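You operate a simulated robot arm through the tools that you are given. There is no shell and no other tool.

Carry out the task below with a simulated robot arm. There is one attempt and no reset: what you move stays moved.

Task
Lower the housing cover and tighten its four thumbscrews crosswise.
Fine: the orange and purple thumbscrews are one pair, the green and pink ones the other; finish one pair, then the next.

Only the result counts: the job must be done as asked and must still hold three seconds after the hand-in. Knocking over, shifting, dropping, spilling or breaking anything else fails it. Lids that push on must go on centred and level and be pressed home; caps that screw on are set level and turned clockwise until they are tight.

Robot
A 6-joint arm with a four-finger gripper, fixed in place. Base frame: the origin is on the floor under the middle of its stand, x ahead of it, y to its left, z up. Lengths are in mm, angles in degrees, forces in N, time in s.
With the tool pointing down near the work surface it reaches from about 480 to 900 mm from the base axis. Its first joint turns from -166.0 to 166.0 degrees. Payload 3.43 kg.
The tool frame sits at the grasp point between the pads (the TCP): z along the fingers, y along the line on which they close. The tips reach 30 mm beyond it. The gripper opens to 120 mm; its body begins 85 mm behind the TCP.
Orientation is that of the tool frame in the base frame, as [roll, pitch, yaw] about the fixed x, y, z axes, in that order (R = Rz(yaw) Ry(pitch) Rx(roll)). With the fingers straight down and closing along the base's y, the tool's x points along the base's -x, its y along +y and its z along -z.

Tools
- The arm moves only by the tool nudge_tool. Its argument "moves" is a list of rows, each an object of numbers (a shift or turn left out is 0, a gripper value left out holds the last): "tx", "ty", "tz": the shift along the tool's x, y, z in units of 200 mm (1.0 is 200 mm); "ax", "ay", "az": the turn, a rotation vector about the tool's x, y, z in units of 90 degrees (1.0 is 90 degrees). In form: [{"tx": .., "ty": .., "tz": .., "ax": .., "ay": .., "az": ..}, ...]. A call has 1 to 20 rows; each row is the pose to reach, as a shift and turn from the pose commanded when the call began, along the tool's axes at that moment. "jaw" is the opening in per cent of the stroke, from 0 (shut) to 100 (fully open), set as the call begins (left out, the last holds). A call with a number of a shift or a turn outside -1 to 1 is refused whole. Rows are played at 5 a second. More than 50 mm and 8.6 degrees between two rows, or a gripper value outside its range, and nothing of the call is played. Where a pose cannot be reached the arm comes as near as it can. A force on the tool above 40 N (or 10 N above the force at the start of the call, whichever is more), or a blocked arm, ends the call early, and 0.2 s more pass. The fingers move at their own pace (about 136.2 mm/s each) and stop on an object; they squeeze with about 27 N. The grip force told is the motor's: it shows also when the fingers shut on nothing. Time passes only in rows, and 0.2 s behind the last, so rows that repeat a pose let the fingers close. It gives the time, the measured TCP pose, the force on the tool (base axes), the opening and the grip force at its end, in the units of the frame above (readings bear some noise), with the torque about the TCP (base axes, N m) and any sound that the robot's microphone picked up.
- Cameras (640 x 400 px; columns grow to the right, rows downward): "scene" is fixed at [217.7, 500.4, 1693.4]; the picture's right is [-1.00, -0.02, 0.00], its down [-0.01, 0.45, -0.89] and it looks along [0.02, -0.89, -0.45] (base axes); focal length 356 px, centre (320, 200). "wrist" rides on the gripper at [71, -17, -121] in the tool frame; the picture's right is [0.23, 0.97, 0.00], its down [-0.81, 0.19, -0.55] and it looks along [-0.54, 0.13, 0.83] (tool axes); focal length 275 px, centre (320, 200). There is no depth. A picture from a camera that has moved, and an enlarged one, comes with that camera's place and axes in the base frame and with its lens.
- snapshot(camera): a new picture of that camera. No time passes.
- lift_body(by): moves the trunk up (or, below 0, down) by that many mm; the arm rides with it, the base frame stays. It gives what a move gives, with no picture.
- close_up(camera, box): a new picture of the part [left, top, right, bottom] of that camera's present view, enlarged. No time passes.
- close_job(): hands the job in; it is judged then, once.

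Places have to be worked out from the pictures, the camera data and where the tool is seen. Open the gripper and draw the arm clear of the work before you hand the job in, unless the task says otherwise.

The tools are called after "Emit:" as name(argument=value, ...) on one line, values as JSON. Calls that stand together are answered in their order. nudge_tool: Moves the arm, as the interface text tells. Its arguments: {"type":"object","properties":{"moves":{"type":"array","items":{"type":"object","properties":{"tx":{"type":"number"},"ty":{"type":"number"},"tz":{"type":"number"},"ax":{"type":"number"},"ay":{"type":"number"},"az":{"type":"number"}}}},"jaw":{"type":"number"}},"required":["moves"]} The other tools are called the same way: lift_body (by) moves the trunk up or down; snapshot (camera) takes a picture; close_up (camera, box) takes an enlarged picture of a part of a camera's view; close_job () hands the job in.

At the start:

```text
time: 0.0
tcp_pos: [165.0, -511.4, 1257.5]
ee_rot: [179.9, 0.0, -179.9]
wrist_force: [0.1, 0.2, -0.6]
ft_torque: [0.0, 0.03, 0.03]
gripper_width: 120.0
grasp_force: 0.0
trunk travel left (down, up): [-225.0, 315.0]
```

scene: 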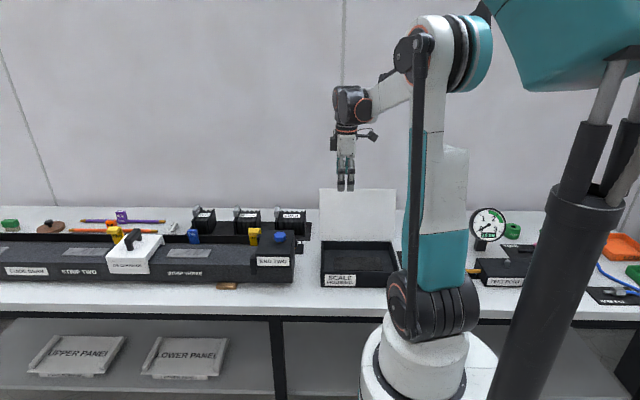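
wrist: 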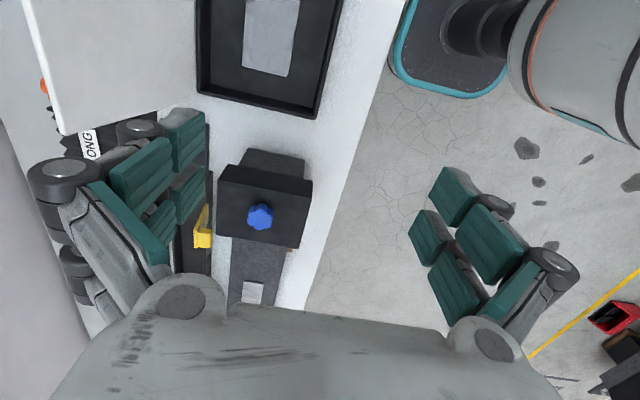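

The pictures show a black housing ("SCALE HOUSING"?) with an open white cover standing up behind it. I'll enlarge the views before moving.

Emit:
close_up(camera="scene", box=[300, 170, 440, 300])

Emit:
close_up(camera="scene", box=[160, 190, 340, 300])

Emit:
close_up(camera="scene", box=[440, 190, 640, 310])

Emit:
close_up(camera="scene", box=[0, 190, 180, 300])

Emit:
close_up(camera="wrist", box=[0, 0, 400, 250])

```text
3.08 times, centred on (370, 235) of scene
camera zoom: at [217.7, 500.4, 1693.4], right [-1.0, -0.02, 0.0], down [-0.01, 0.45, -0.89], along [0.02, -0.89, -0.45], focal length 1094 px, centre (166, 92)
```

zoom: 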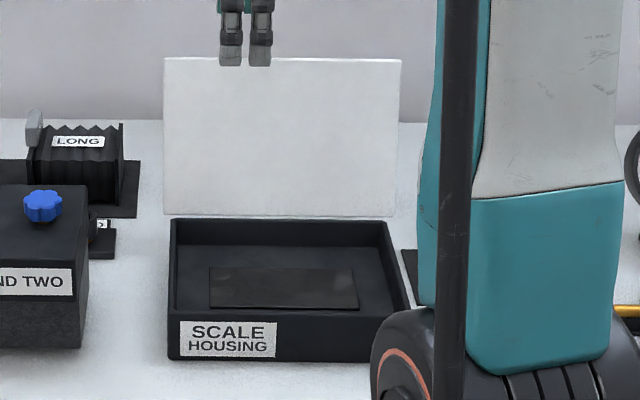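

```text
3.56 times, centred on (250, 245) of scene
camera zoom: at [217.7, 500.4, 1693.4], right [-1.0, -0.02, 0.0], down [-0.01, 0.45, -0.89], along [0.02, -0.89, -0.45], focal length 1264 px, centre (569, 40)
```

zoom: 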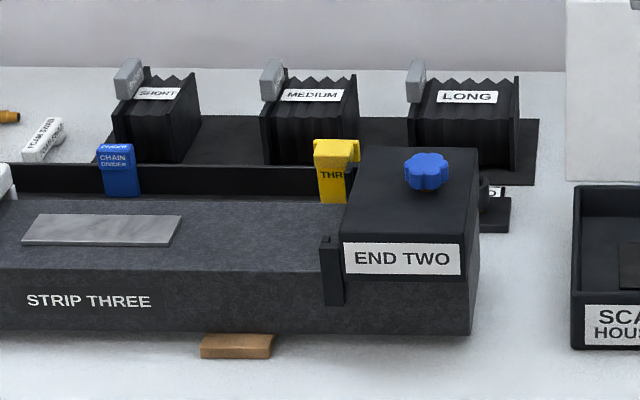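

```text
3.20 times, centred on (540, 250) of scene
camera zoom: at [217.7, 500.4, 1693.4], right [-1.0, -0.02, 0.0], down [-0.01, 0.45, -0.89], along [0.02, -0.89, -0.45], focal length 1138 px, centre (-384, 40)
```

zoom: 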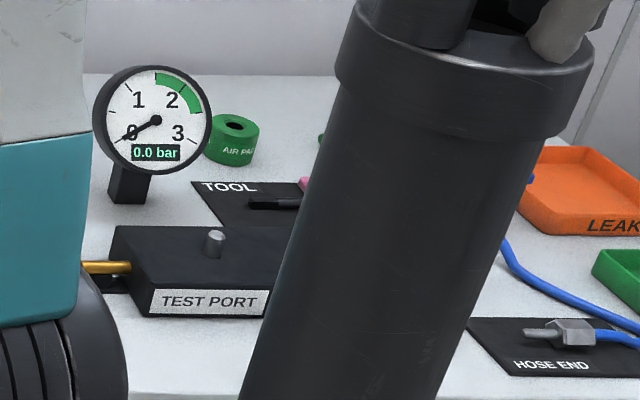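

```text
3.56 times, centred on (90, 245) of scene
camera zoom: at [217.7, 500.4, 1693.4], right [-1.0, -0.02, 0.0], down [-0.01, 0.45, -0.89], along [0.02, -0.89, -0.45], focal length 1264 px, centre (1138, 40)
```

zoom: 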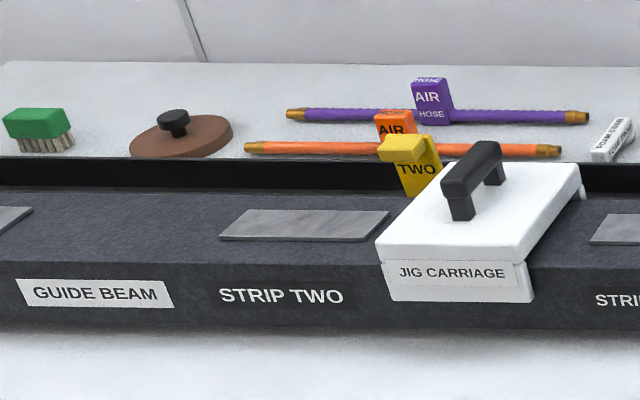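

```text
1.60 times, centred on (200, 125) of wrist
camera zoom: at [93.9, -527.2, 1378.0], right [-0.23, 0.97, 0.0], down [0.81, 0.19, 0.55], along [0.54, 0.13, -0.83], focal length 440 px, centre (512, 320)
```

zoom: 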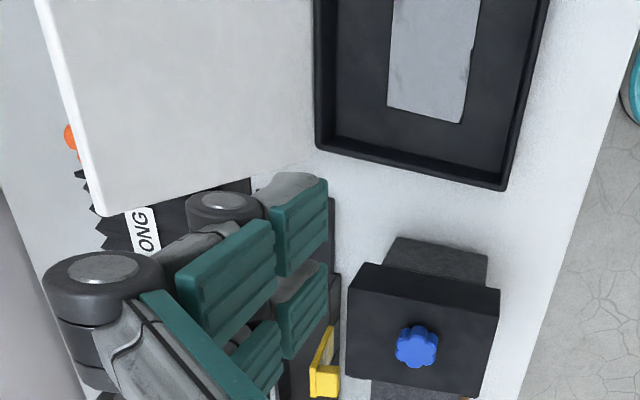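

The housing appears to span about x −37..238, y −500..−698 with its rim near z 897. The cover stands up behind it at about y −710, and an orange spot shows behind its edge. I'll enlarge those areas.

Emit:
close_up(camera="wrist", box=[0, 0, 160, 100])

Emit:
close_up(camera="scene", box=[310, 170, 410, 232])

Emit:
close_up(camera="scene", box=[310, 228, 410, 290])

Emit:
close_up(camera="wrist", box=[160, 0, 400, 150])

```text
4.00 times, centred on (80, 50) of wrist
camera zoom: at [93.9, -527.2, 1378.0], right [-0.23, 0.97, 0.0], down [0.81, 0.19, 0.55], along [0.54, 0.13, -0.83], focal length 1101 px, centre (1280, 800)
```

zoom: 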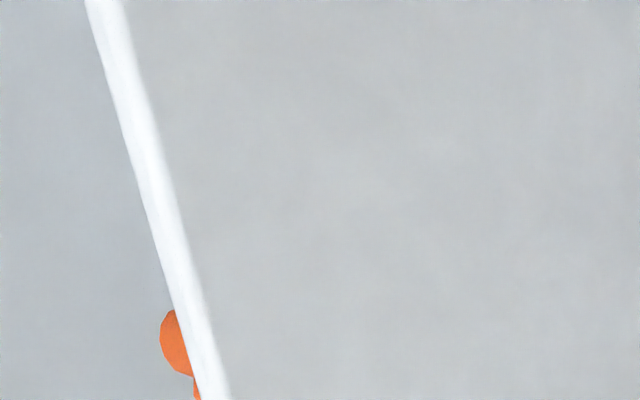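

```text
6.40 times, centred on (360, 201) of scene
camera zoom: at [217.7, 500.4, 1693.4], right [-1.0, -0.02, 0.0], down [-0.01, 0.45, -0.89], along [0.02, -0.89, -0.45], focal length 2276 px, centre (64, 194)
```

zoom: 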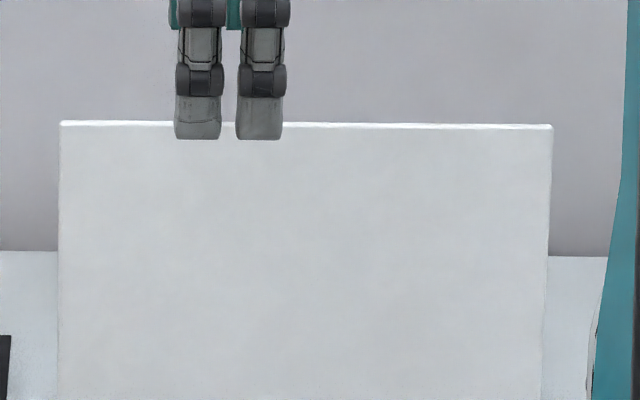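

```text
6.40 times, centred on (360, 259) of scene
camera zoom: at [217.7, 500.4, 1693.4], right [-1.0, -0.02, 0.0], down [-0.01, 0.45, -0.89], along [0.02, -0.89, -0.45], focal length 2276 px, centre (64, -178)
```

zoom: 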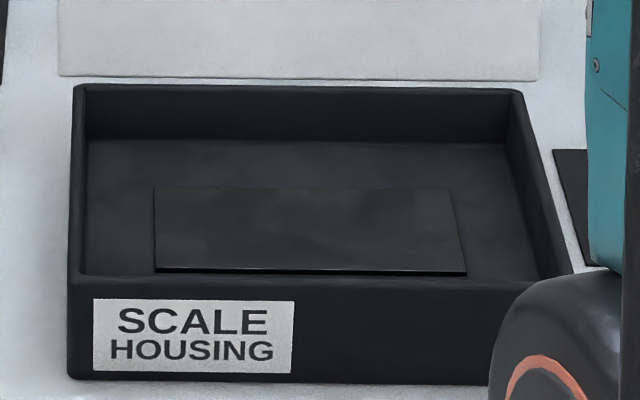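

```text
2.67 times, centred on (280, 75) of wrist
camera zoom: at [93.9, -527.2, 1378.0], right [-0.23, 0.97, 0.0], down [0.81, 0.19, 0.55], along [0.54, 0.13, -0.83], focal length 734 px, centre (427, 533)
```

zoom: 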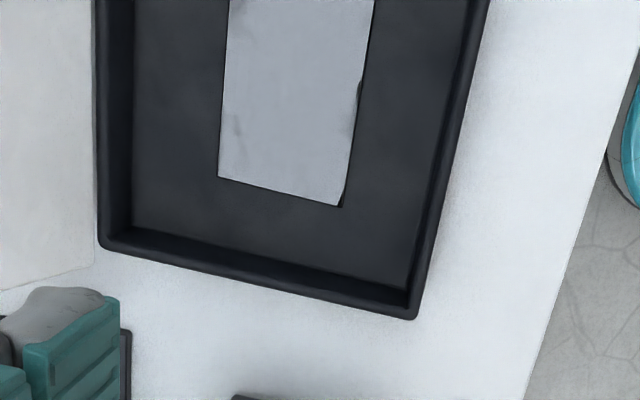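

The orange thumbscrew sits on the back (outer) face of the cover. The cover leans back about 16°, with its top edge near y −766, z 1102 and its hinge near y −705, z 900. I'll swing the wrist camera well above and behind it to look at the outer face.

Emit:
nudge_tool(moves=[{"tx": 0.027, "ty": -0.07, "tz": -0.018, "az": -0.083}, {"tx": 0.054, "ty": -0.14, "tz": -0.036, "az": -0.167}, {"tx": 0.081, "ty": -0.21, "tz": -0.054, "az": -0.25}, {"tx": 0.108, "ty": -0.28, "tz": -0.072, "az": -0.333}, {"tx": 0.135, "ty": -0.35, "tz": -0.09, "az": -0.417}, {"tx": 0.162, "ty": -0.42, "tz": -0.107, "az": -0.5}, {"tx": 0.19, "ty": -0.5, "tz": -0.125, "az": -0.583}, {"tx": 0.217, "ty": -0.57, "tz": -0.143, "az": -0.667}, {"tx": 0.244, "ty": -0.64, "tz": -0.161, "az": -0.75}, {"tx": 0.271, "ty": -0.71, "tz": -0.179, "az": -0.833}, {"tx": 0.298, "ty": -0.78, "tz": -0.197, "az": -0.917}, {"tx": 0.325, "ty": -0.85, "tz": -0.215, "az": -1.0}])

```text
time: 2.6
tcp_pos: [111.6, -678.7, 1299.9]
ee_rot: [179.6, 0.0, -90.6]
wrist_force: [0.1, -0.1, -1.0]
ft_torque: [0.03, 0.01, 0.0]
gripper_width: 119.9
grasp_force: 0.1
out of reach, approached as far as the arm can: row 12
trunk travel left (down, up): [-225.0, 315.0]
```

Row 12 was just out of reach, but the yaw is now −90.6°. I'll take a look from here.

Emit:
snapshot(camera="wrist")

Emit:
snapshot(camera="scene")

```text
taken
camera wrist: at [128.7, -751.1, 1420.5], right [-0.98, -0.22, 0.0], down [-0.18, 0.81, 0.55], along [-0.13, 0.54, -0.83], focal length 275 px, centre (320, 200)
```

wrist: 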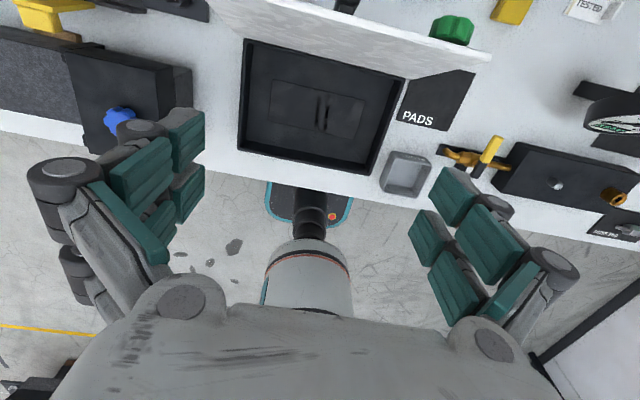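

```text
taken
```

scene: 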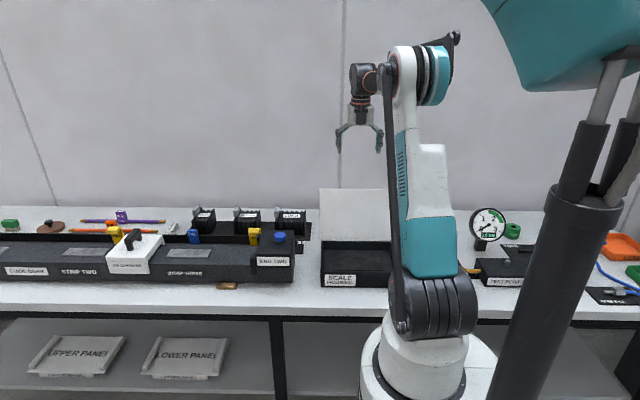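

The green thumbscrew shows on the back at the −x side, but I need to be further behind the cover. I'll move 150 mm toward −y and lower by 70 mm, which still clears the cover's top edge.

Emit:
nudge_tool(moves=[{"tx": 0.1, "tz": 0.05}, {"tx": 0.2, "tz": 0.1}, {"tx": 0.3, "tz": 0.15}, {"tx": 0.4, "tz": 0.2}, {"tx": 0.5, "tz": 0.25}, {"tx": 0.6, "tz": 0.3}, {"tx": 0.7, "tz": 0.35}, {"tx": 0.8, "tz": 0.35}])

Emit:
snapshot(camera="wrist")

```text
time: 4.4
tcp_pos: [122.2, -838.9, 1228.5]
ee_rot: [179.5, 0.1, -91.1]
wrist_force: [-0.2, -0.7, -0.9]
ft_torque: [0.04, -0.01, -0.02]
gripper_width: 119.6
grasp_force: 0.0
out of reach, approached as far as the arm can: row 2, 3, 4, 5, 6, 7, 8
trunk travel left (down, up): [-225.0, 315.0]
```

```text
taken
camera wrist: at [139.4, -910.3, 1349.9], right [-0.98, -0.21, 0.01], down [-0.17, 0.81, 0.55], along [-0.12, 0.54, -0.83], focal length 275 px, centre (320, 200)
```

wrist: 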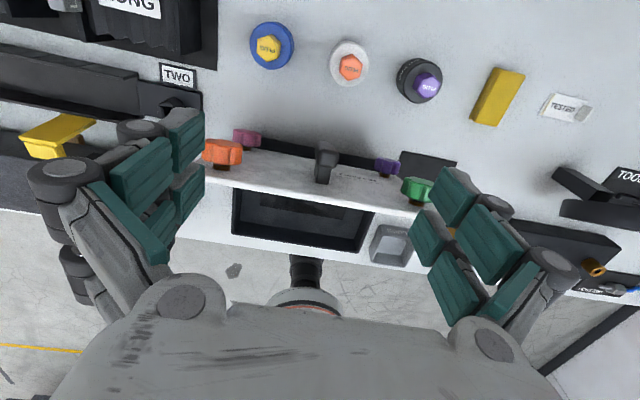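

Now the back is visible: orange and green near the free edge, pink and purple near the hinge, and a black handle in the middle. I'll enlarge it.

Emit:
close_up(camera="wrist", box=[180, 100, 460, 275])

Emit:
close_up(camera="wrist", box=[220, 10, 600, 248])

Emit:
snapshot(camera="scene")

```text
2.29 times, centred on (320, 188) of wrist
camera zoom: at [139.4, -910.3, 1349.9], right [-0.98, -0.21, 0.01], down [-0.17, 0.81, 0.55], along [-0.12, 0.54, -0.83], focal length 629 px, centre (320, 229)
```

zoom: 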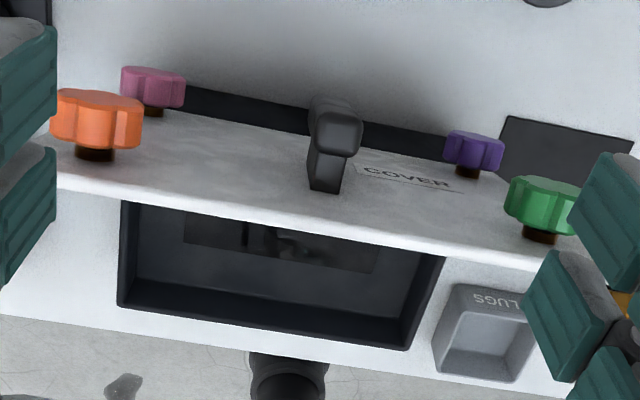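

```text
1.68 times, centred on (410, 129) of wrist
camera zoom: at [139.4, -910.3, 1349.9], right [-0.98, -0.21, 0.01], down [-0.17, 0.81, 0.55], along [-0.12, 0.54, -0.83], focal length 463 px, centre (169, 319)
```

zoom: 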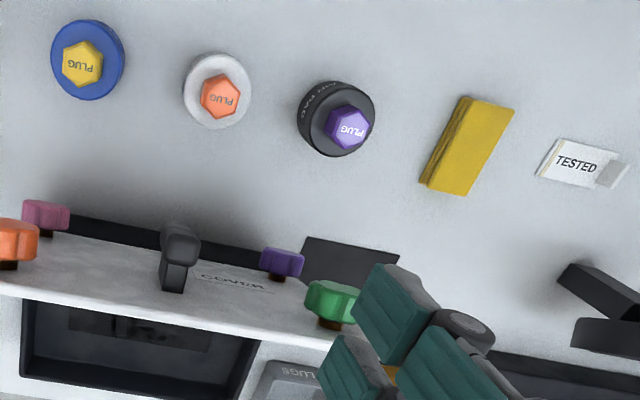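

```text
taken
```

scene: 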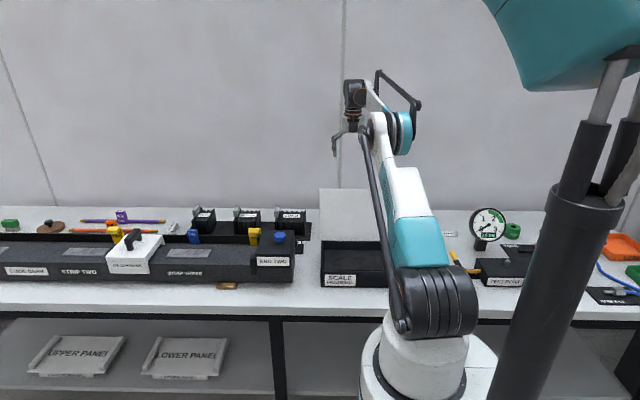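

The handle runs up the cover's outer face in its middle. The reach warning looks like a joint-6 limit near yaw −90, so I'll back the yaw off by 5°. I'll also tilt the camera flatter and lower it behind the cover to measure the handle.

Emit:
nudge_tool(moves=[{"az": 0.06}, {"tx": 0.05, "tz": 0.1, "ay": -0.06, "az": 0.06}, {"tx": 0.1, "tz": 0.2, "ay": -0.12, "az": 0.06}, {"tx": 0.15, "tz": 0.3, "ay": -0.18, "az": 0.06}, {"tx": 0.2, "tz": 0.4, "ay": -0.24, "az": 0.06}])

Emit:
snapshot(camera="wrist")

```text
time: 5.6
tcp_pos: [116.2, -799.6, 1135.8]
ee_rot: [178.9, 21.8, -95.7]
wrist_force: [0.6, -1.4, -1.6]
ft_torque: [0.15, 0.02, 0.0]
gripper_width: 119.4
grasp_force: 0.1
out of reach, approached as far as the arm can: row 2, 3, 4, 5
trunk travel left (down, up): [-225.0, 315.0]
```

```text
taken
camera wrist: at [124.8, -911.3, 1220.7], right [-0.99, -0.12, -0.07], down [-0.13, 0.56, 0.82], along [-0.06, 0.82, -0.57], focal length 275 px, centre (320, 200)
```

wrist: 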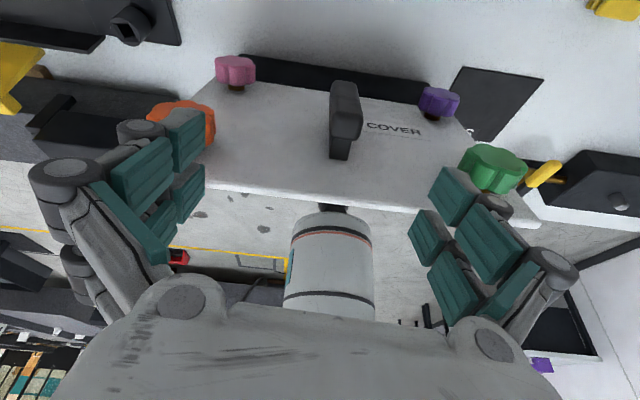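

The reach limit stopped me at y −800, z 1136, and no contact force shows. The handle is in clear view, so I'll enlarge it.

Emit:
close_up(camera="wrist", box=[200, 40, 520, 240])

Emit:
close_up(camera="wrist", box=[290, 60, 450, 160])

```text
2.00 times, centred on (360, 140) of wrist
camera zoom: at [124.8, -911.3, 1220.7], right [-0.99, -0.12, -0.07], down [-0.13, 0.56, 0.82], along [-0.06, 0.82, -0.57], focal length 551 px, centre (240, 320)
```

zoom: 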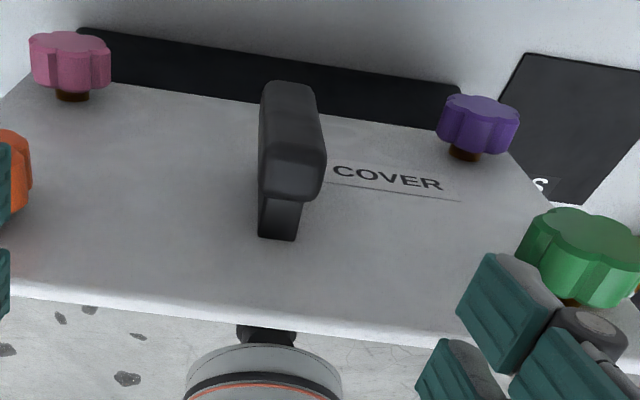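

```text
4.00 times, centred on (370, 110) of wrist
camera zoom: at [124.8, -911.3, 1220.7], right [-0.99, -0.12, -0.07], down [-0.13, 0.56, 0.82], along [-0.06, 0.82, -0.57], focal length 1101 px, centre (120, 560)
```

zoom: 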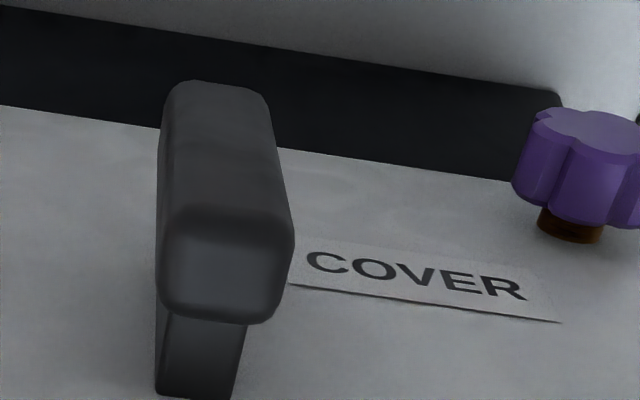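

The bar is about 25 mm wide and 75 mm long along the cover. Its upper end is near (100, −776, 1057), roughly 28 mm proud of the plate. I'll rise 40 mm and level the tool, to learn how the commanded pose relates to the measured one.

Emit:
nudge_tool(moves=[{"tx": -0.075, "tz": -0.186}, {"tx": -0.075, "tz": -0.186, "ay": 0.09}, {"tx": -0.075, "tz": -0.186, "ay": 0.18}, {"tx": -0.075, "tz": -0.186, "ay": 0.24}])

```text
time: 6.6
tcp_pos: [124.1, -854.6, 1206.7]
ee_rot: [178.9, 0.0, -95.4]
wrist_force: [0.3, -0.5, -0.4]
ft_torque: [-0.01, -0.01, 0.03]
gripper_width: 120.1
grasp_force: 0.1
out of reach, approached as far as the arm can: row 1, 2, 3, 4
trunk travel left (down, up): [-225.0, 315.0]
```

The arm reaches about y −855 here with the tool vertical. The commanded pose still runs ahead of the measured one, so I'll come back toward y ≈ −786, where it is reachable, staying above the cover.

Emit:
nudge_tool(moves=[{"tx": -0.2, "ty": 0.02}, {"tx": -0.4, "ty": 0.035}, {"tx": -0.463, "ty": 0.04, "az": -0.027}, {"tx": -0.463, "ty": 0.04, "az": -0.027}])

Emit:
snapshot(camera="wrist")

```text
time: 7.6
tcp_pos: [134.5, -831.2, 1246.3]
ee_rot: [179.0, 0.1, -92.8]
wrist_force: [0.5, 0.0, 0.3]
ft_torque: [-0.01, 0.01, 0.0]
gripper_width: 119.9
grasp_force: 0.0
out of reach, approached as far as the arm can: row 1, 2, 3, 4
trunk travel left (down, up): [-225.0, 315.0]
```

```text
taken
camera wrist: at [151.0, -902.8, 1365.5], right [-0.98, -0.18, 0.02], down [-0.14, 0.82, 0.56], along [-0.12, 0.55, -0.83], focal length 275 px, centre (320, 200)
```

wrist: 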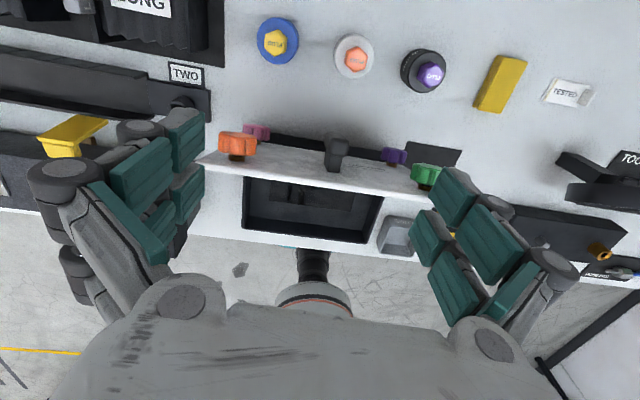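

The measured pose strays from the commanded one in a way that fits joint 6 sitting on its limit near this yaw. I'll turn the tool away from the limit by about 30° while high above the cover and check whether the position recovers.

Emit:
nudge_tool(moves=[{"az": 0.08}, {"az": 0.16}, {"az": 0.24}, {"az": 0.32}, {"az": 0.32}])

Emit:
snapshot(camera="scene")

```text
time: 8.8
tcp_pos: [133.1, -832.4, 1245.4]
ee_rot: [179.1, -0.5, -121.7]
wrist_force: [-0.5, 0.9, -0.5]
ft_torque: [0.02, 0.0, -0.02]
gripper_width: 120.2
grasp_force: 0.1
trunk travel left (down, up): [-225.0, 315.0]
```

```text
taken
```

scene: 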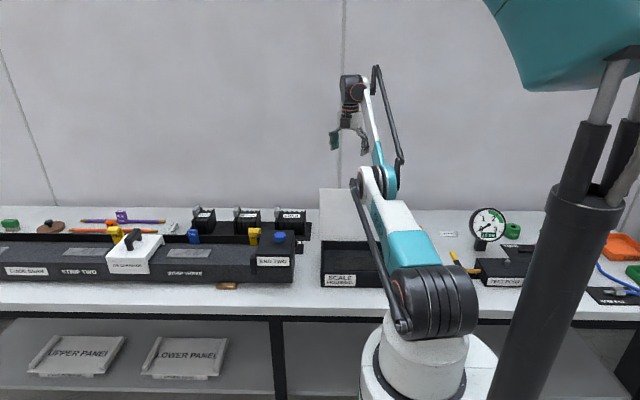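

With the yaw at −122° the arm is free of the limit. I'll test that it now tracks a move to (100, −786, 1190).

Emit:
nudge_tool(moves=[{"tx": -0.036, "ty": 0.087, "tz": 0.092}, {"tx": -0.073, "ty": 0.174, "tz": 0.183}, {"tx": -0.109, "ty": 0.261, "tz": 0.275}, {"tx": -0.109, "ty": 0.261, "tz": 0.275}])

```text
time: 9.8
tcp_pos: [106.8, -846.2, 1223.5]
ee_rot: [179.1, -0.3, -121.5]
wrist_force: [-0.6, 0.9, 0.7]
ft_torque: [-0.03, 0.05, -0.02]
gripper_width: 119.8
grasp_force: 0.1
out of reach, approached as far as the arm can: row 1, 2, 3, 4
trunk travel left (down, up): [-225.0, 315.0]
```

The arm is sliding along its outer reach boundary instead of coming inward, so the elbow may have passed through straight. I'll enlarge the arm to check its configuration before doing anything else.

Emit:
close_up(camera="scene", box=[300, 40, 540, 400])

Emit:
snapshot(camera="wrist")

```text
1.11 times, centred on (420, 220) of scene
camera zoom: at [217.7, 500.4, 1693.4], right [-1.0, -0.02, 0.0], down [-0.01, 0.45, -0.89], along [0.02, -0.89, -0.45], focal length 395 px, centre (209, 178)
```

zoom: 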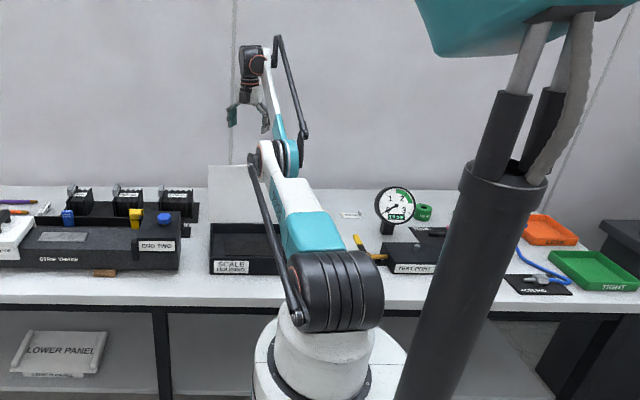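

```text
taken
camera wrist: at [85.9, -916.4, 1344.1], right [-0.95, 0.31, 0.02], down [0.27, 0.79, 0.55], along [0.16, 0.53, -0.84], focal length 275 px, centre (320, 200)
```

wrist: 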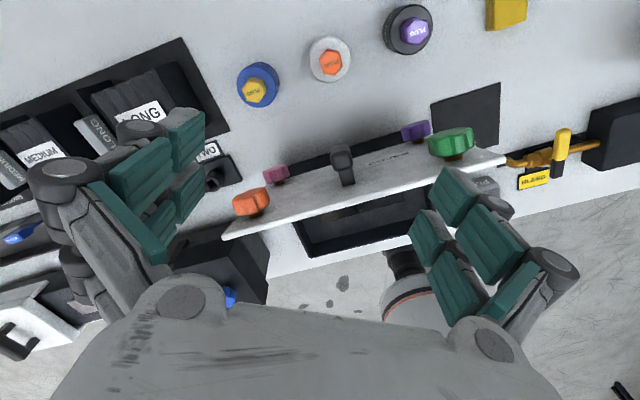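

The arm looks stretched straight, with the elbow slightly below the shoulder–wrist line. That explains why it won't come inward. I'll swing the stretched arm downward and outward, staying behind the cover and well above the bench, so the forearm bends back to elbow-up.

Emit:
nudge_tool(moves=[{"tx": 0.063, "ty": -0.039, "tz": 0.143}, {"tx": 0.126, "ty": -0.077, "tz": 0.286}, {"tx": 0.189, "ty": -0.116, "tz": 0.429}, {"tx": 0.252, "ty": -0.154, "tz": 0.572}, {"tx": 0.315, "ty": -0.193, "tz": 0.7}])

Emit:
close_up(camera="scene", box=[300, 40, 540, 400])

```text
time: 11.0
tcp_pos: [100.1, -892.8, 1071.9]
ee_rot: [179.2, -0.4, -121.7]
wrist_force: [-0.5, -1.1, -0.8]
ft_torque: [0.03, -0.04, -0.02]
gripper_width: 119.4
grasp_force: 0.0
out of reach, approached as far as the arm can: row 3, 4, 5
trunk travel left (down, up): [-225.0, 315.0]
```

```text
1.11 times, centred on (420, 220) of scene
camera zoom: at [217.7, 500.4, 1693.4], right [-1.0, -0.02, 0.0], down [-0.01, 0.45, -0.89], along [0.02, -0.89, -0.45], focal length 395 px, centre (209, 178)
```

zoom: 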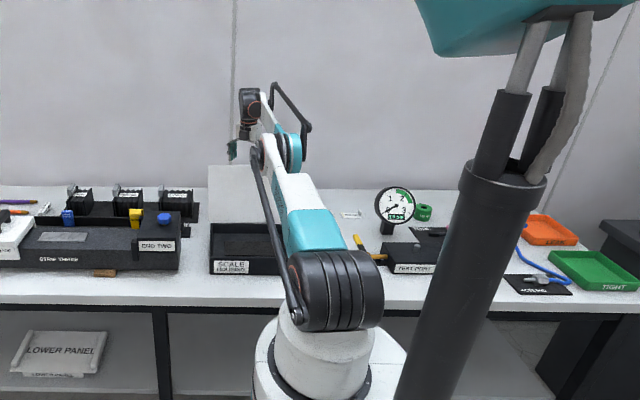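

The arm is stretched straight at (100, −893, 1072). I'll raise the trunk 150 mm so the next move can go downward and inward, which should force an elbow-up bend while staying clear above the cover.

Emit:
lift_body(by=150)

```text
time: 12.8
tcp_pos: [99.5, -891.8, 1223.7]
ee_rot: [179.0, -0.5, -121.6]
wrist_force: [0.1, -0.6, 0.1]
ft_torque: [-0.03, -0.04, 0.0]
gripper_width: 120.0
grasp_force: 0.1
trunk travel left (down, up): [-375.0, 165.0]
```

The trunk is up and TCP is at z 1224. Now a downward then inward move.

Emit:
nudge_tool(moves=[{"tz": 0.15}, {"tx": -0.085, "ty": 0.052, "tz": 0.2}, {"tx": -0.17, "ty": 0.104, "tz": 0.22}, {"tx": -0.256, "ty": 0.157, "tz": 0.24}, {"tx": -0.341, "ty": 0.209, "tz": 0.24}])

Emit:
close_up(camera="scene", box=[300, 40, 540, 400])

```text
time: 13.9
tcp_pos: [99.6, -810.4, 1176.3]
ee_rot: [179.1, -0.5, -121.6]
wrist_force: [-0.4, 0.8, 0.7]
ft_torque: [-0.02, -0.02, 0.0]
gripper_width: 120.1
grasp_force: 0.2
trunk travel left (down, up): [-375.0, 165.0]
```

```text
1.11 times, centred on (420, 220) of scene
camera zoom: at [217.7, 500.4, 1693.4], right [-1.0, -0.02, 0.0], down [-0.01, 0.45, -0.89], along [0.02, -0.89, -0.45], focal length 395 px, centre (209, 178)
```

zoom: 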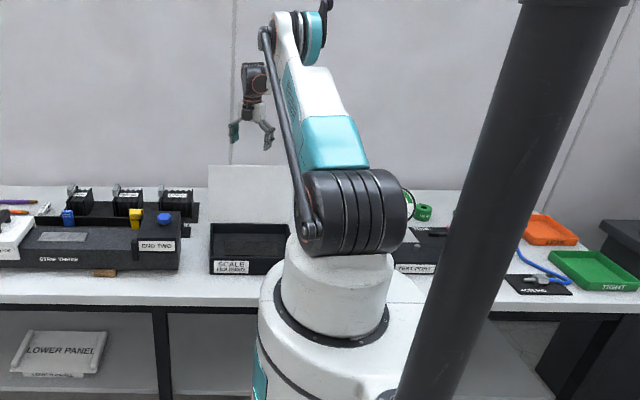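

Elbow-up is restored and the arm tracks exactly, at (99.6, −810.4, 1176.3). I'll turn the yaw to −90 so the fingers close along x, and move over the handle's end.

Emit:
nudge_tool(moves=[{"az": -0.09}, {"az": -0.18}, {"az": -0.27}, {"az": -0.351, "tx": -0.05, "ty": 0.03}, {"az": -0.351, "tx": -0.094, "ty": 0.0575}])

Emit:
snapshot(camera="wrist")

```text
time: 15.2
tcp_pos: [111.5, -786.2, 1176.2]
ee_rot: [178.7, 0.0, -91.2]
wrist_force: [-0.8, 0.0, -0.3]
ft_torque: [-0.03, -0.03, -0.02]
gripper_width: 120.0
grasp_force: 0.1
out of reach, approached as far as the arm can: row 4, 5
trunk travel left (down, up): [-375.0, 165.0]
```

```text
taken
camera wrist: at [130.5, -858.7, 1296.0], right [-0.98, -0.21, 0.02], down [-0.16, 0.81, 0.56], along [-0.14, 0.54, -0.83], focal length 275 px, centre (320, 200)
```

wrist: 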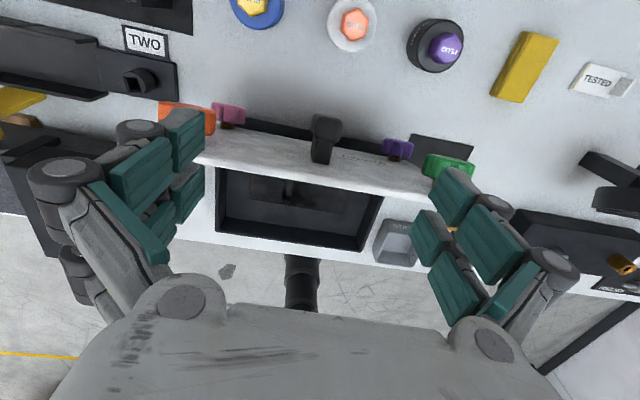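

Joint 6 does limit the yaw here, to about −92 at x 100. The handle end lies almost directly below the TCP. I'll enlarge to measure its offset.

Emit:
close_up(camera="wrist", box=[240, 90, 400, 190])

```text
4.00 times, centred on (320, 140) of wrist
camera zoom: at [130.5, -858.7, 1296.0], right [-0.98, -0.21, 0.02], down [-0.16, 0.81, 0.56], along [-0.14, 0.54, -0.83], focal length 1101 px, centre (320, 440)
```

zoom: 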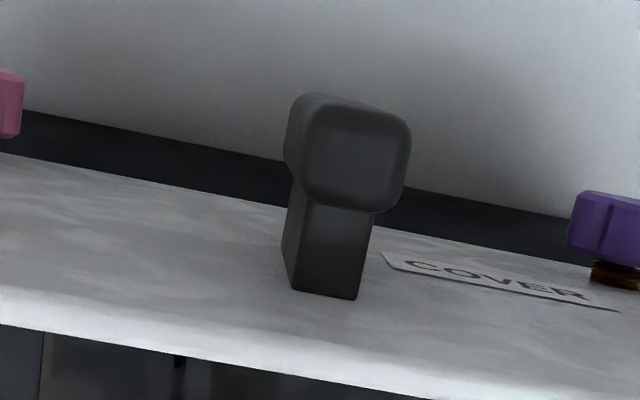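

The bar's end face is about 22 × 22 mm, centred near (100, −780, 1061). I'll align at x 100, y −785, yaw −94 and go down to z 1061, with the fingers open on both sides of the bar.

Emit:
nudge_tool(moves=[{"tx": -0.004, "ty": 0.0575, "az": 0.031, "ax": 0.0144}, {"tx": -0.004, "ty": 0.0575, "tz": 0.15, "az": 0.031, "ax": 0.0144}, {"tx": -0.004, "ty": 0.0575, "tz": 0.3, "az": 0.031, "ax": 0.0144}, {"tx": -0.004, "ty": 0.0575, "tz": 0.45, "az": 0.031, "ax": 0.0144}])

Emit:
snapshot(camera="wrist")

```text
time: 16.1
tcp_pos: [100.9, -787.0, 1085.1]
ee_rot: [-179.6, 0.1, -92.8]
wrist_force: [-0.1, 0.2, 0.2]
ft_torque: [-0.02, -0.01, -0.01]
gripper_width: 119.4
grasp_force: 0.1
trunk travel left (down, up): [-375.0, 165.0]
```

```text
taken
camera wrist: at [113.4, -859.3, 1205.5], right [-0.98, -0.18, -0.01], down [-0.15, 0.82, 0.55], along [-0.1, 0.54, -0.83], focal length 275 px, centre (320, 200)
```

wrist: 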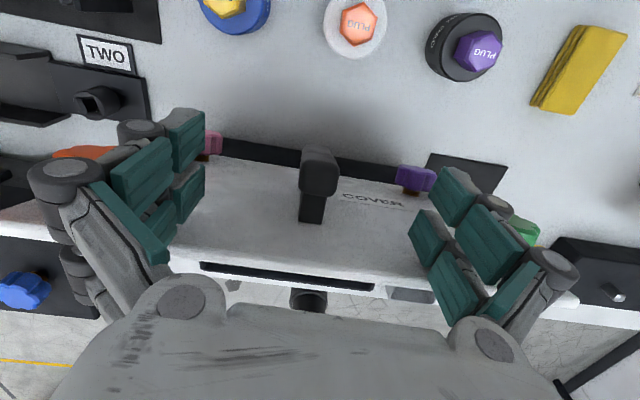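

At (101, −787, 1085) no force shows. I'll enlarge once more to check the bar against the fingers before going lower.

Emit:
close_up(camera="wrist", box=[200, 110, 440, 260])

```text
2.67 times, centred on (320, 185) of wrist
camera zoom: at [113.4, -859.3, 1205.5], right [-0.98, -0.18, -0.01], down [-0.15, 0.82, 0.55], along [-0.1, 0.54, -0.83], focal length 734 px, centre (320, 240)
```

zoom: 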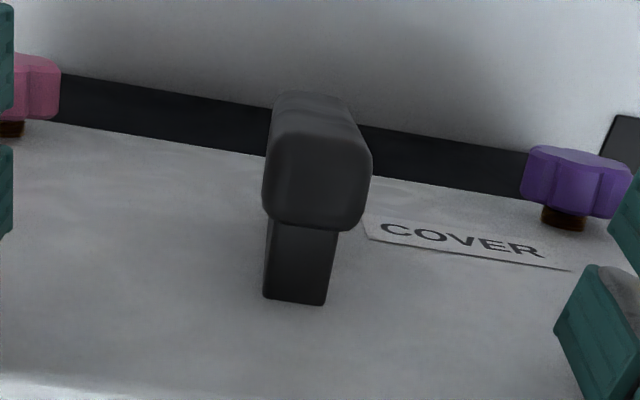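

The bar is centred at about x 99.5, y −780, between the fingers with clear space on both sides. I'll go down 27 mm to z 1058 and then close on it.

Emit:
nudge_tool(moves=[{"tx": -0.01, "ty": 0.007, "tz": 0.07}, {"tx": -0.01, "ty": 0.007, "tz": 0.135}, {"tx": -0.01, "ty": 0.007, "tz": 0.135}])

Emit:
nudge_tool(moves=[{}, {}, {}, {}], jaw=0)

Emit:
snapshot(camera="wrist")

```text
time: 16.9
tcp_pos: [98.9, -785.4, 1058.1]
ee_rot: [-179.7, 0.1, -92.9]
wrist_force: [-0.1, -1.3, -0.3]
ft_torque: [0.1, 0.02, 0.06]
gripper_width: 119.9
grasp_force: 0.1
trunk travel left (down, up): [-375.0, 165.0]
```

```text
time: 17.4
tcp_pos: [87.8, -784.5, 1065.8]
ee_rot: [179.9, -0.2, -93.3]
wrist_force: [-27.8, -20.7, 75.6]
ft_torque: [2.98, 2.88, 1.22]
gripper_width: 71.3
grasp_force: 23.4
trunk travel left (down, up): [-375.0, 165.0]
stopped in row 2: the force on the tool passed its limit at 53 N (the readings are from after the stop); the commanded pose is now the measured one
```

```text
taken
camera wrist: at [101.2, -856.9, 1187.0], right [-0.98, -0.18, 0.0], down [-0.15, 0.82, 0.55], along [-0.1, 0.54, -0.84], focal length 275 px, centre (320, 200)
```

wrist: 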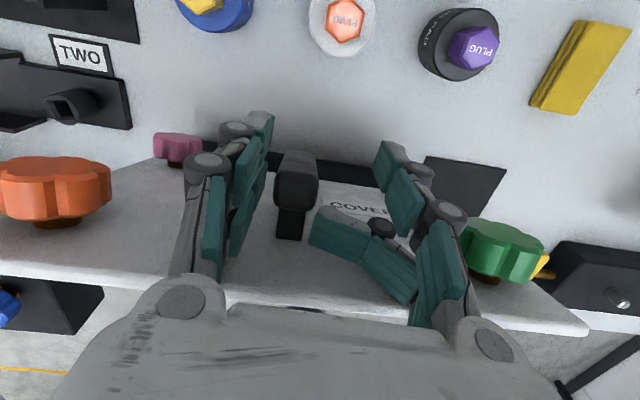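

Closing pushed the tool with 75 N upward, so a front finger link must be bearing on the cover's top edge. I'll open the fingers fully right away and look.

Emit:
nudge_tool(moves=[{}, {}, {}], jaw=100)

Emit:
snapshot(camera="wrist")

Emit:
close_up(camera="scene", box=[300, 130, 420, 300])

```text
time: 18.2
tcp_pos: [97.8, -784.5, 1059.4]
ee_rot: [-179.9, 0.0, -92.9]
wrist_force: [0.4, -2.0, 1.1]
ft_torque: [0.09, -0.04, 0.11]
gripper_width: 120.1
grasp_force: 0.0
trunk travel left (down, up): [-375.0, 165.0]
```

```text
taken
camera wrist: at [109.8, -857.1, 1180.6], right [-0.98, -0.18, 0.0], down [-0.15, 0.82, 0.55], along [-0.1, 0.54, -0.83], focal length 275 px, centre (320, 200)
```

wrist: 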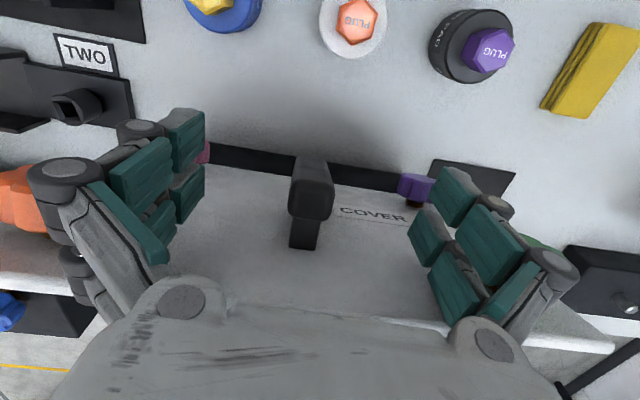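

```text
2.35 times, centred on (360, 215) of scene
camera zoom: at [217.7, 500.4, 1693.4], right [-1.0, -0.02, 0.0], down [-0.01, 0.45, -0.89], along [0.02, -0.89, -0.45], focal length 837 px, centre (226, 165)
```

zoom: 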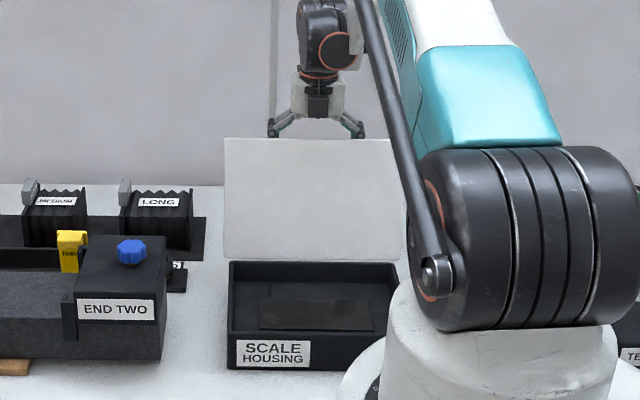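

The fingers are open again and the cover hasn't moved. The front fingers were too close to the plate, so I'll back off and tilt the tool about 14°. That puts the fingers parallel to the leaning plate, with only the bar between them.

Emit:
nudge_tool(moves=[{"tx": 0.06, "ty": -0.0085}, {"tx": 0.06, "ty": -0.0085, "ay": -0.08}, {"tx": 0.04, "ty": -0.0085, "tz": 0.03, "ay": -0.155}, {"tx": 0.04, "ty": -0.0085, "tz": 0.03, "ay": -0.155}])

Emit:
snapshot(camera="wrist")

```text
time: 19.2
tcp_pos: [98.6, -793.9, 1054.4]
ee_rot: [-179.9, 14.0, -92.9]
wrist_force: [-0.3, -0.1, 0.3]
ft_torque: [0.0, -0.03, 0.01]
gripper_width: 119.8
grasp_force: 0.0
trunk travel left (down, up): [-375.0, 165.0]
```

```text
taken
camera wrist: at [110.0, -892.6, 1153.8], right [-0.98, -0.17, -0.06], down [-0.16, 0.66, 0.73], along [-0.09, 0.73, -0.68], focal length 275 px, centre (320, 200)
```

wrist: 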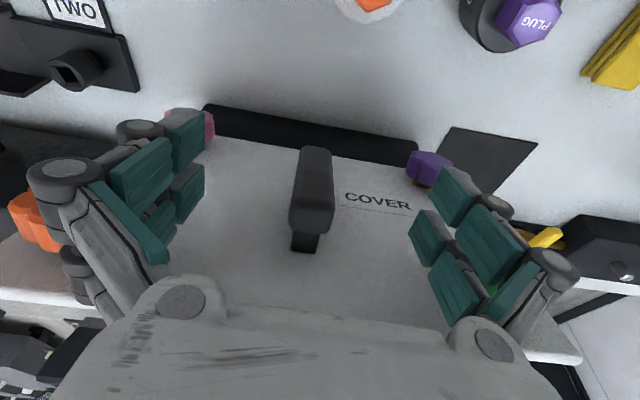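

The fingers now lie parallel to the plate with the bar between them and no contact force. I'll close partway first to check for interference.

Emit:
nudge_tool(moves=[{}, {}, {}], jaw=45)

Emit:
snapshot(camera="wrist")

```text
time: 20.0
tcp_pos: [97.7, -794.2, 1054.5]
ee_rot: [-179.8, 13.9, -93.0]
wrist_force: [-0.5, 0.4, 0.6]
ft_torque: [0.04, 0.01, -0.01]
gripper_width: 54.1
grasp_force: 0.1
trunk travel left (down, up): [-375.0, 165.0]
```

```text
taken
camera wrist: at [109.9, -892.8, 1153.7], right [-0.98, -0.17, -0.06], down [-0.16, 0.66, 0.73], along [-0.09, 0.73, -0.68], focal length 275 px, centre (320, 200)
```

wrist: 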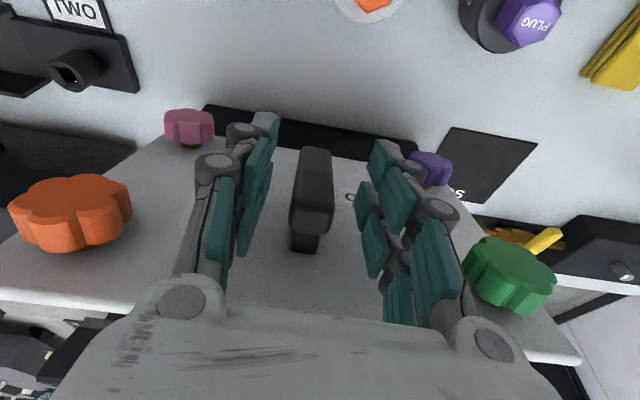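

No interference at 54 mm opening. I'll close fully onto the bar.

Emit:
nudge_tool(moves=[{}, {}, {}], jaw=0)

Emit:
snapshot(camera="wrist")

```text
time: 20.8
tcp_pos: [98.1, -794.2, 1054.2]
ee_rot: [-179.8, 13.9, -92.9]
wrist_force: [4.1, -2.4, 3.1]
ft_torque: [0.05, -0.36, 0.84]
gripper_width: 24.5
grasp_force: 44.9
trunk travel left (down, up): [-375.0, 165.0]
```

```text
taken
camera wrist: at [110.9, -892.8, 1153.8], right [-0.98, -0.17, -0.06], down [-0.16, 0.66, 0.73], along [-0.09, 0.73, -0.68], focal length 275 px, centre (320, 200)
```

wrist: 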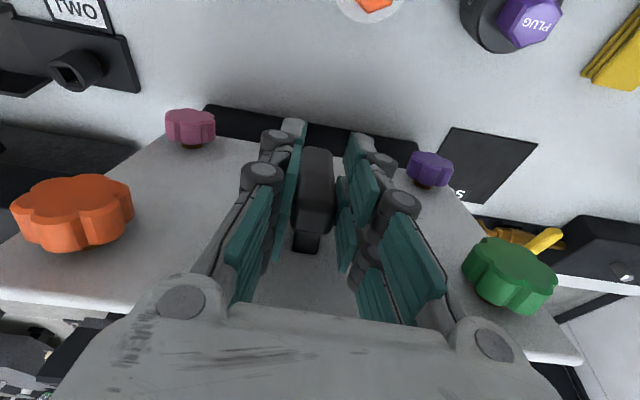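

The bar is held, with width 24.5 and grip 44.9. I'll swing a first 7° as a rigid rotation about the estimated hinge line (y −703, z 905), and use the forces to refine that estimate.

Emit:
nudge_tool(moves=[{"tx": -0.052, "ty": 0.0025, "tz": -0.0145, "ay": 0.039, "ax": 0.002}, {"tx": -0.104, "ty": 0.005, "tz": -0.0255, "ay": 0.0778, "ax": 0.004}, {"tx": -0.104, "ty": 0.005, "tz": -0.0255, "ay": 0.0778, "ax": 0.004}])

Emit:
snapshot(camera="wrist")

```text
time: 21.6
tcp_pos: [96.1, -776.1, 1064.8]
ee_rot: [-179.5, 6.9, -92.9]
wrist_force: [9.1, -19.1, 21.6]
ft_torque: [-1.08, -0.43, 0.72]
gripper_width: 24.2
grasp_force: 45.2
trunk travel left (down, up): [-375.0, 165.0]
```

```text
taken
camera wrist: at [110.7, -861.2, 1175.9], right [-0.98, -0.18, -0.03], down [-0.16, 0.75, 0.64], along [-0.09, 0.64, -0.77], focal length 275 px, centre (320, 200)
```

wrist: 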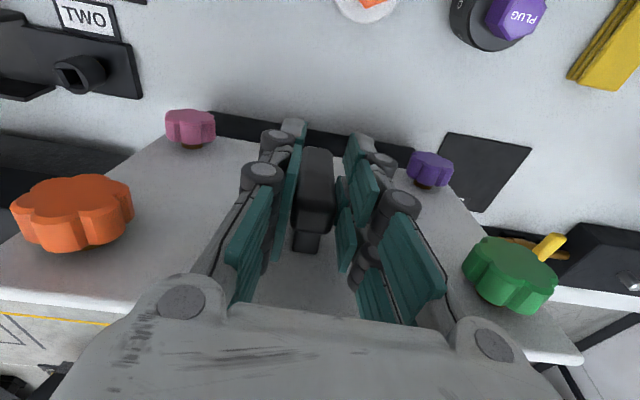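

The cover follows rigidly. The reaction is about 27 N outward along the hinge radius, so the real hinge lies about 10 mm further forward than I assumed. I'll swing the next 7° about (y −694, z 907).

Emit:
nudge_tool(moves=[{"tx": -0.0506, "ty": 0.0024, "tz": -0.023, "ay": 0.039, "ax": 0.002}, {"tx": -0.103, "ty": 0.005, "tz": -0.0374, "ay": 0.0778, "ax": 0.004}, {"tx": -0.103, "ty": 0.005, "tz": -0.0374, "ay": 0.0778, "ax": 0.004}])

```text
time: 22.4
tcp_pos: [99.1, -754.7, 1073.3]
ee_rot: [-179.3, 0.0, -93.1]
wrist_force: [8.1, -4.3, -3.7]
ft_torque: [-0.84, -0.32, 0.71]
gripper_width: 24.4
grasp_force: 45.2
trunk travel left (down, up): [-375.0, 165.0]
```

Radial force has dropped to about −2 N, so the hinge estimate fits. The cover is now about vertical, and I'll swing another 14°.

Emit:
nudge_tool(moves=[{"tx": -0.0514, "ty": 0.0026, "tz": -0.017, "ay": 0.039, "ax": 0.002}, {"tx": -0.1039, "ty": 0.0052, "tz": -0.0315, "ay": 0.0778, "ax": 0.004}, {"tx": -0.1568, "ty": 0.0078, "tz": -0.042, "ay": 0.1167, "ax": 0.006}, {"tx": -0.2107, "ty": 0.0105, "tz": -0.0495, "ay": 0.1556, "ax": 0.008}, {"tx": -0.2107, "ty": 0.0105, "tz": -0.0495, "ay": 0.1556, "ax": 0.008}])

Emit:
snapshot(camera="scene")

Emit:
snapshot(camera="wrist")

```text
time: 23.6
tcp_pos: [99.5, -714.3, 1082.3]
ee_rot: [-178.5, -14.0, -93.3]
wrist_force: [8.4, 1.8, -30.9]
ft_torque: [-0.33, 0.05, 0.7]
gripper_width: 24.8
grasp_force: 45.3
trunk travel left (down, up): [-375.0, 165.0]
```

```text
taken
```

scene: 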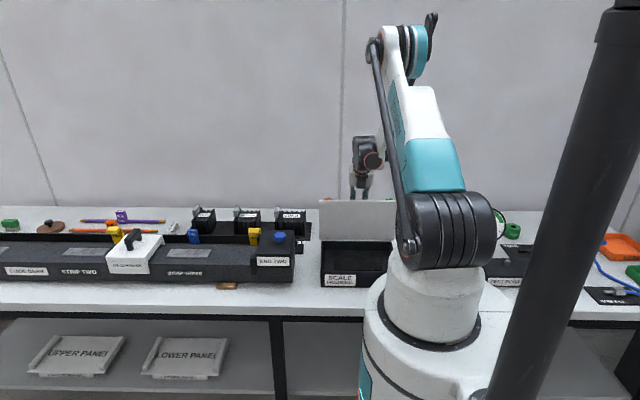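

```text
taken
camera wrist: at [110.5, -754.6, 1216.3], right [-0.98, -0.17, 0.03], down [-0.15, 0.93, 0.34], along [-0.09, 0.33, -0.94], focal length 275 px, centre (320, 200)
```

wrist: 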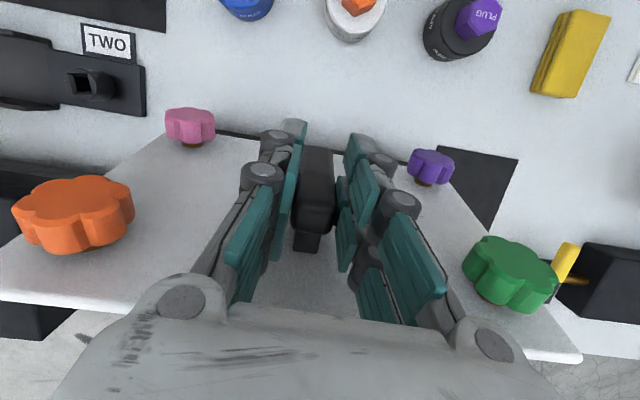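

The radial pull of −31 N at 28° refines the hinge to about (y −698.5, z 912) with radius 171.4. I'll correct the small offset and swing on to 42°.

Emit:
nudge_tool(moves=[{"tx": 0.0117, "ty": -0.0008, "tz": 0.0107}, {"tx": -0.0378, "ty": 0.0021, "tz": -0.0053, "ay": 0.0389, "ax": 0.0021, "az": 0.0005}, {"tx": -0.0884, "ty": 0.005, "tz": -0.019, "ay": 0.0778, "ax": 0.0042, "az": 0.001}, {"tx": -0.1394, "ty": 0.008, "tz": -0.0291, "ay": 0.1167, "ax": 0.0063, "az": 0.0016}, {"tx": -0.1912, "ty": 0.0108, "tz": -0.0358, "ay": 0.1556, "ax": 0.0084, "az": 0.0021}, {"tx": -0.1912, "ty": 0.0108, "tz": -0.0358, "ay": 0.1556, "ax": 0.0084, "az": 0.0021}])

```text
time: 25.0
tcp_pos: [98.4, -673.9, 1080.6]
ee_rot: [-177.5, -28.1, -94.0]
wrist_force: [10.4, 2.4, -9.7]
ft_torque: [0.34, 0.12, 0.69]
gripper_width: 24.6
grasp_force: 45.7
trunk travel left (down, up): [-375.0, 165.0]
```

Forces are small now (radial about −9 N). I'll swing on to 56°.

Emit:
nudge_tool(moves=[{"tx": -0.05, "ty": 0.004, "tz": -0.0165, "ay": 0.0389, "ax": 0.0024, "az": 0.0013}, {"tx": -0.1001, "ty": 0.008, "tz": -0.0297, "ay": 0.0778, "ax": 0.0048, "az": 0.0026}, {"tx": -0.1516, "ty": 0.012, "tz": -0.0401, "ay": 0.1167, "ax": 0.0072, "az": 0.0039}, {"tx": -0.2034, "ty": 0.016, "tz": -0.0469, "ay": 0.1556, "ax": 0.0096, "az": 0.0051}, {"tx": -0.2034, "ty": 0.016, "tz": -0.0469, "ay": 0.1556, "ax": 0.0096, "az": 0.0051}])

Emit:
snapshot(camera="scene")

```text
time: 25.9
tcp_pos: [97.8, -667.8, 1090.6]
ee_rot: [-176.2, -40.4, -95.4]
wrist_force: [0.5, -6.3, -28.7]
ft_torque: [-0.6, 0.37, 0.48]
gripper_width: 24.6
grasp_force: 45.1
out of reach, approached as far as the arm can: row 3, 4
trunk travel left (down, up): [-375.0, 165.0]
stopped in row 4: the force on the tool passed its limit at 74 N (the readings are from after the stop); the commanded pose is now the measured one
```

```text
taken
```

scene: 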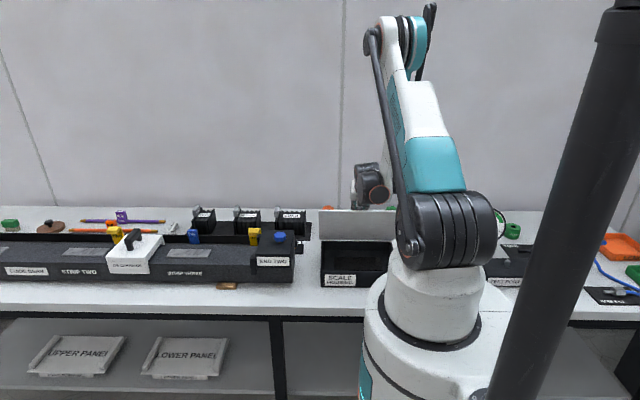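

The wrist pitch limit was reached near −40° tilt and the tool drifted outward. The commanded pose is now the measured one. I'll look at the grip.

Emit:
snapshot(camera="wrist")

Emit:
close_up(camera="scene", box=[300, 150, 420, 300])

```text
taken
camera wrist: at [109.7, -643.1, 1229.5], right [-0.99, -0.13, 0.1], down [-0.14, 0.98, -0.12], along [-0.08, -0.13, -0.99], focal length 275 px, centre (320, 200)
```

wrist: 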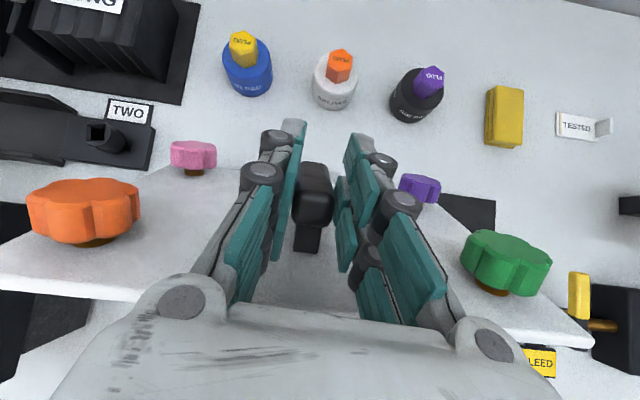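

```text
2.67 times, centred on (360, 225) of scene
camera zoom: at [217.7, 500.4, 1693.4], right [-1.0, -0.02, 0.0], down [-0.01, 0.45, -0.89], along [0.02, -0.89, -0.45], focal length 948 px, centre (213, 133)
```

zoom: 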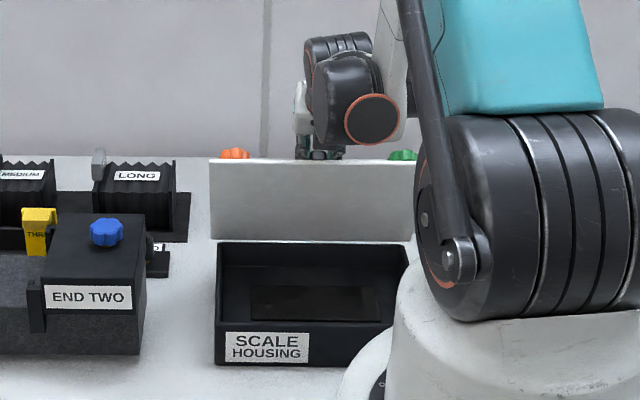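

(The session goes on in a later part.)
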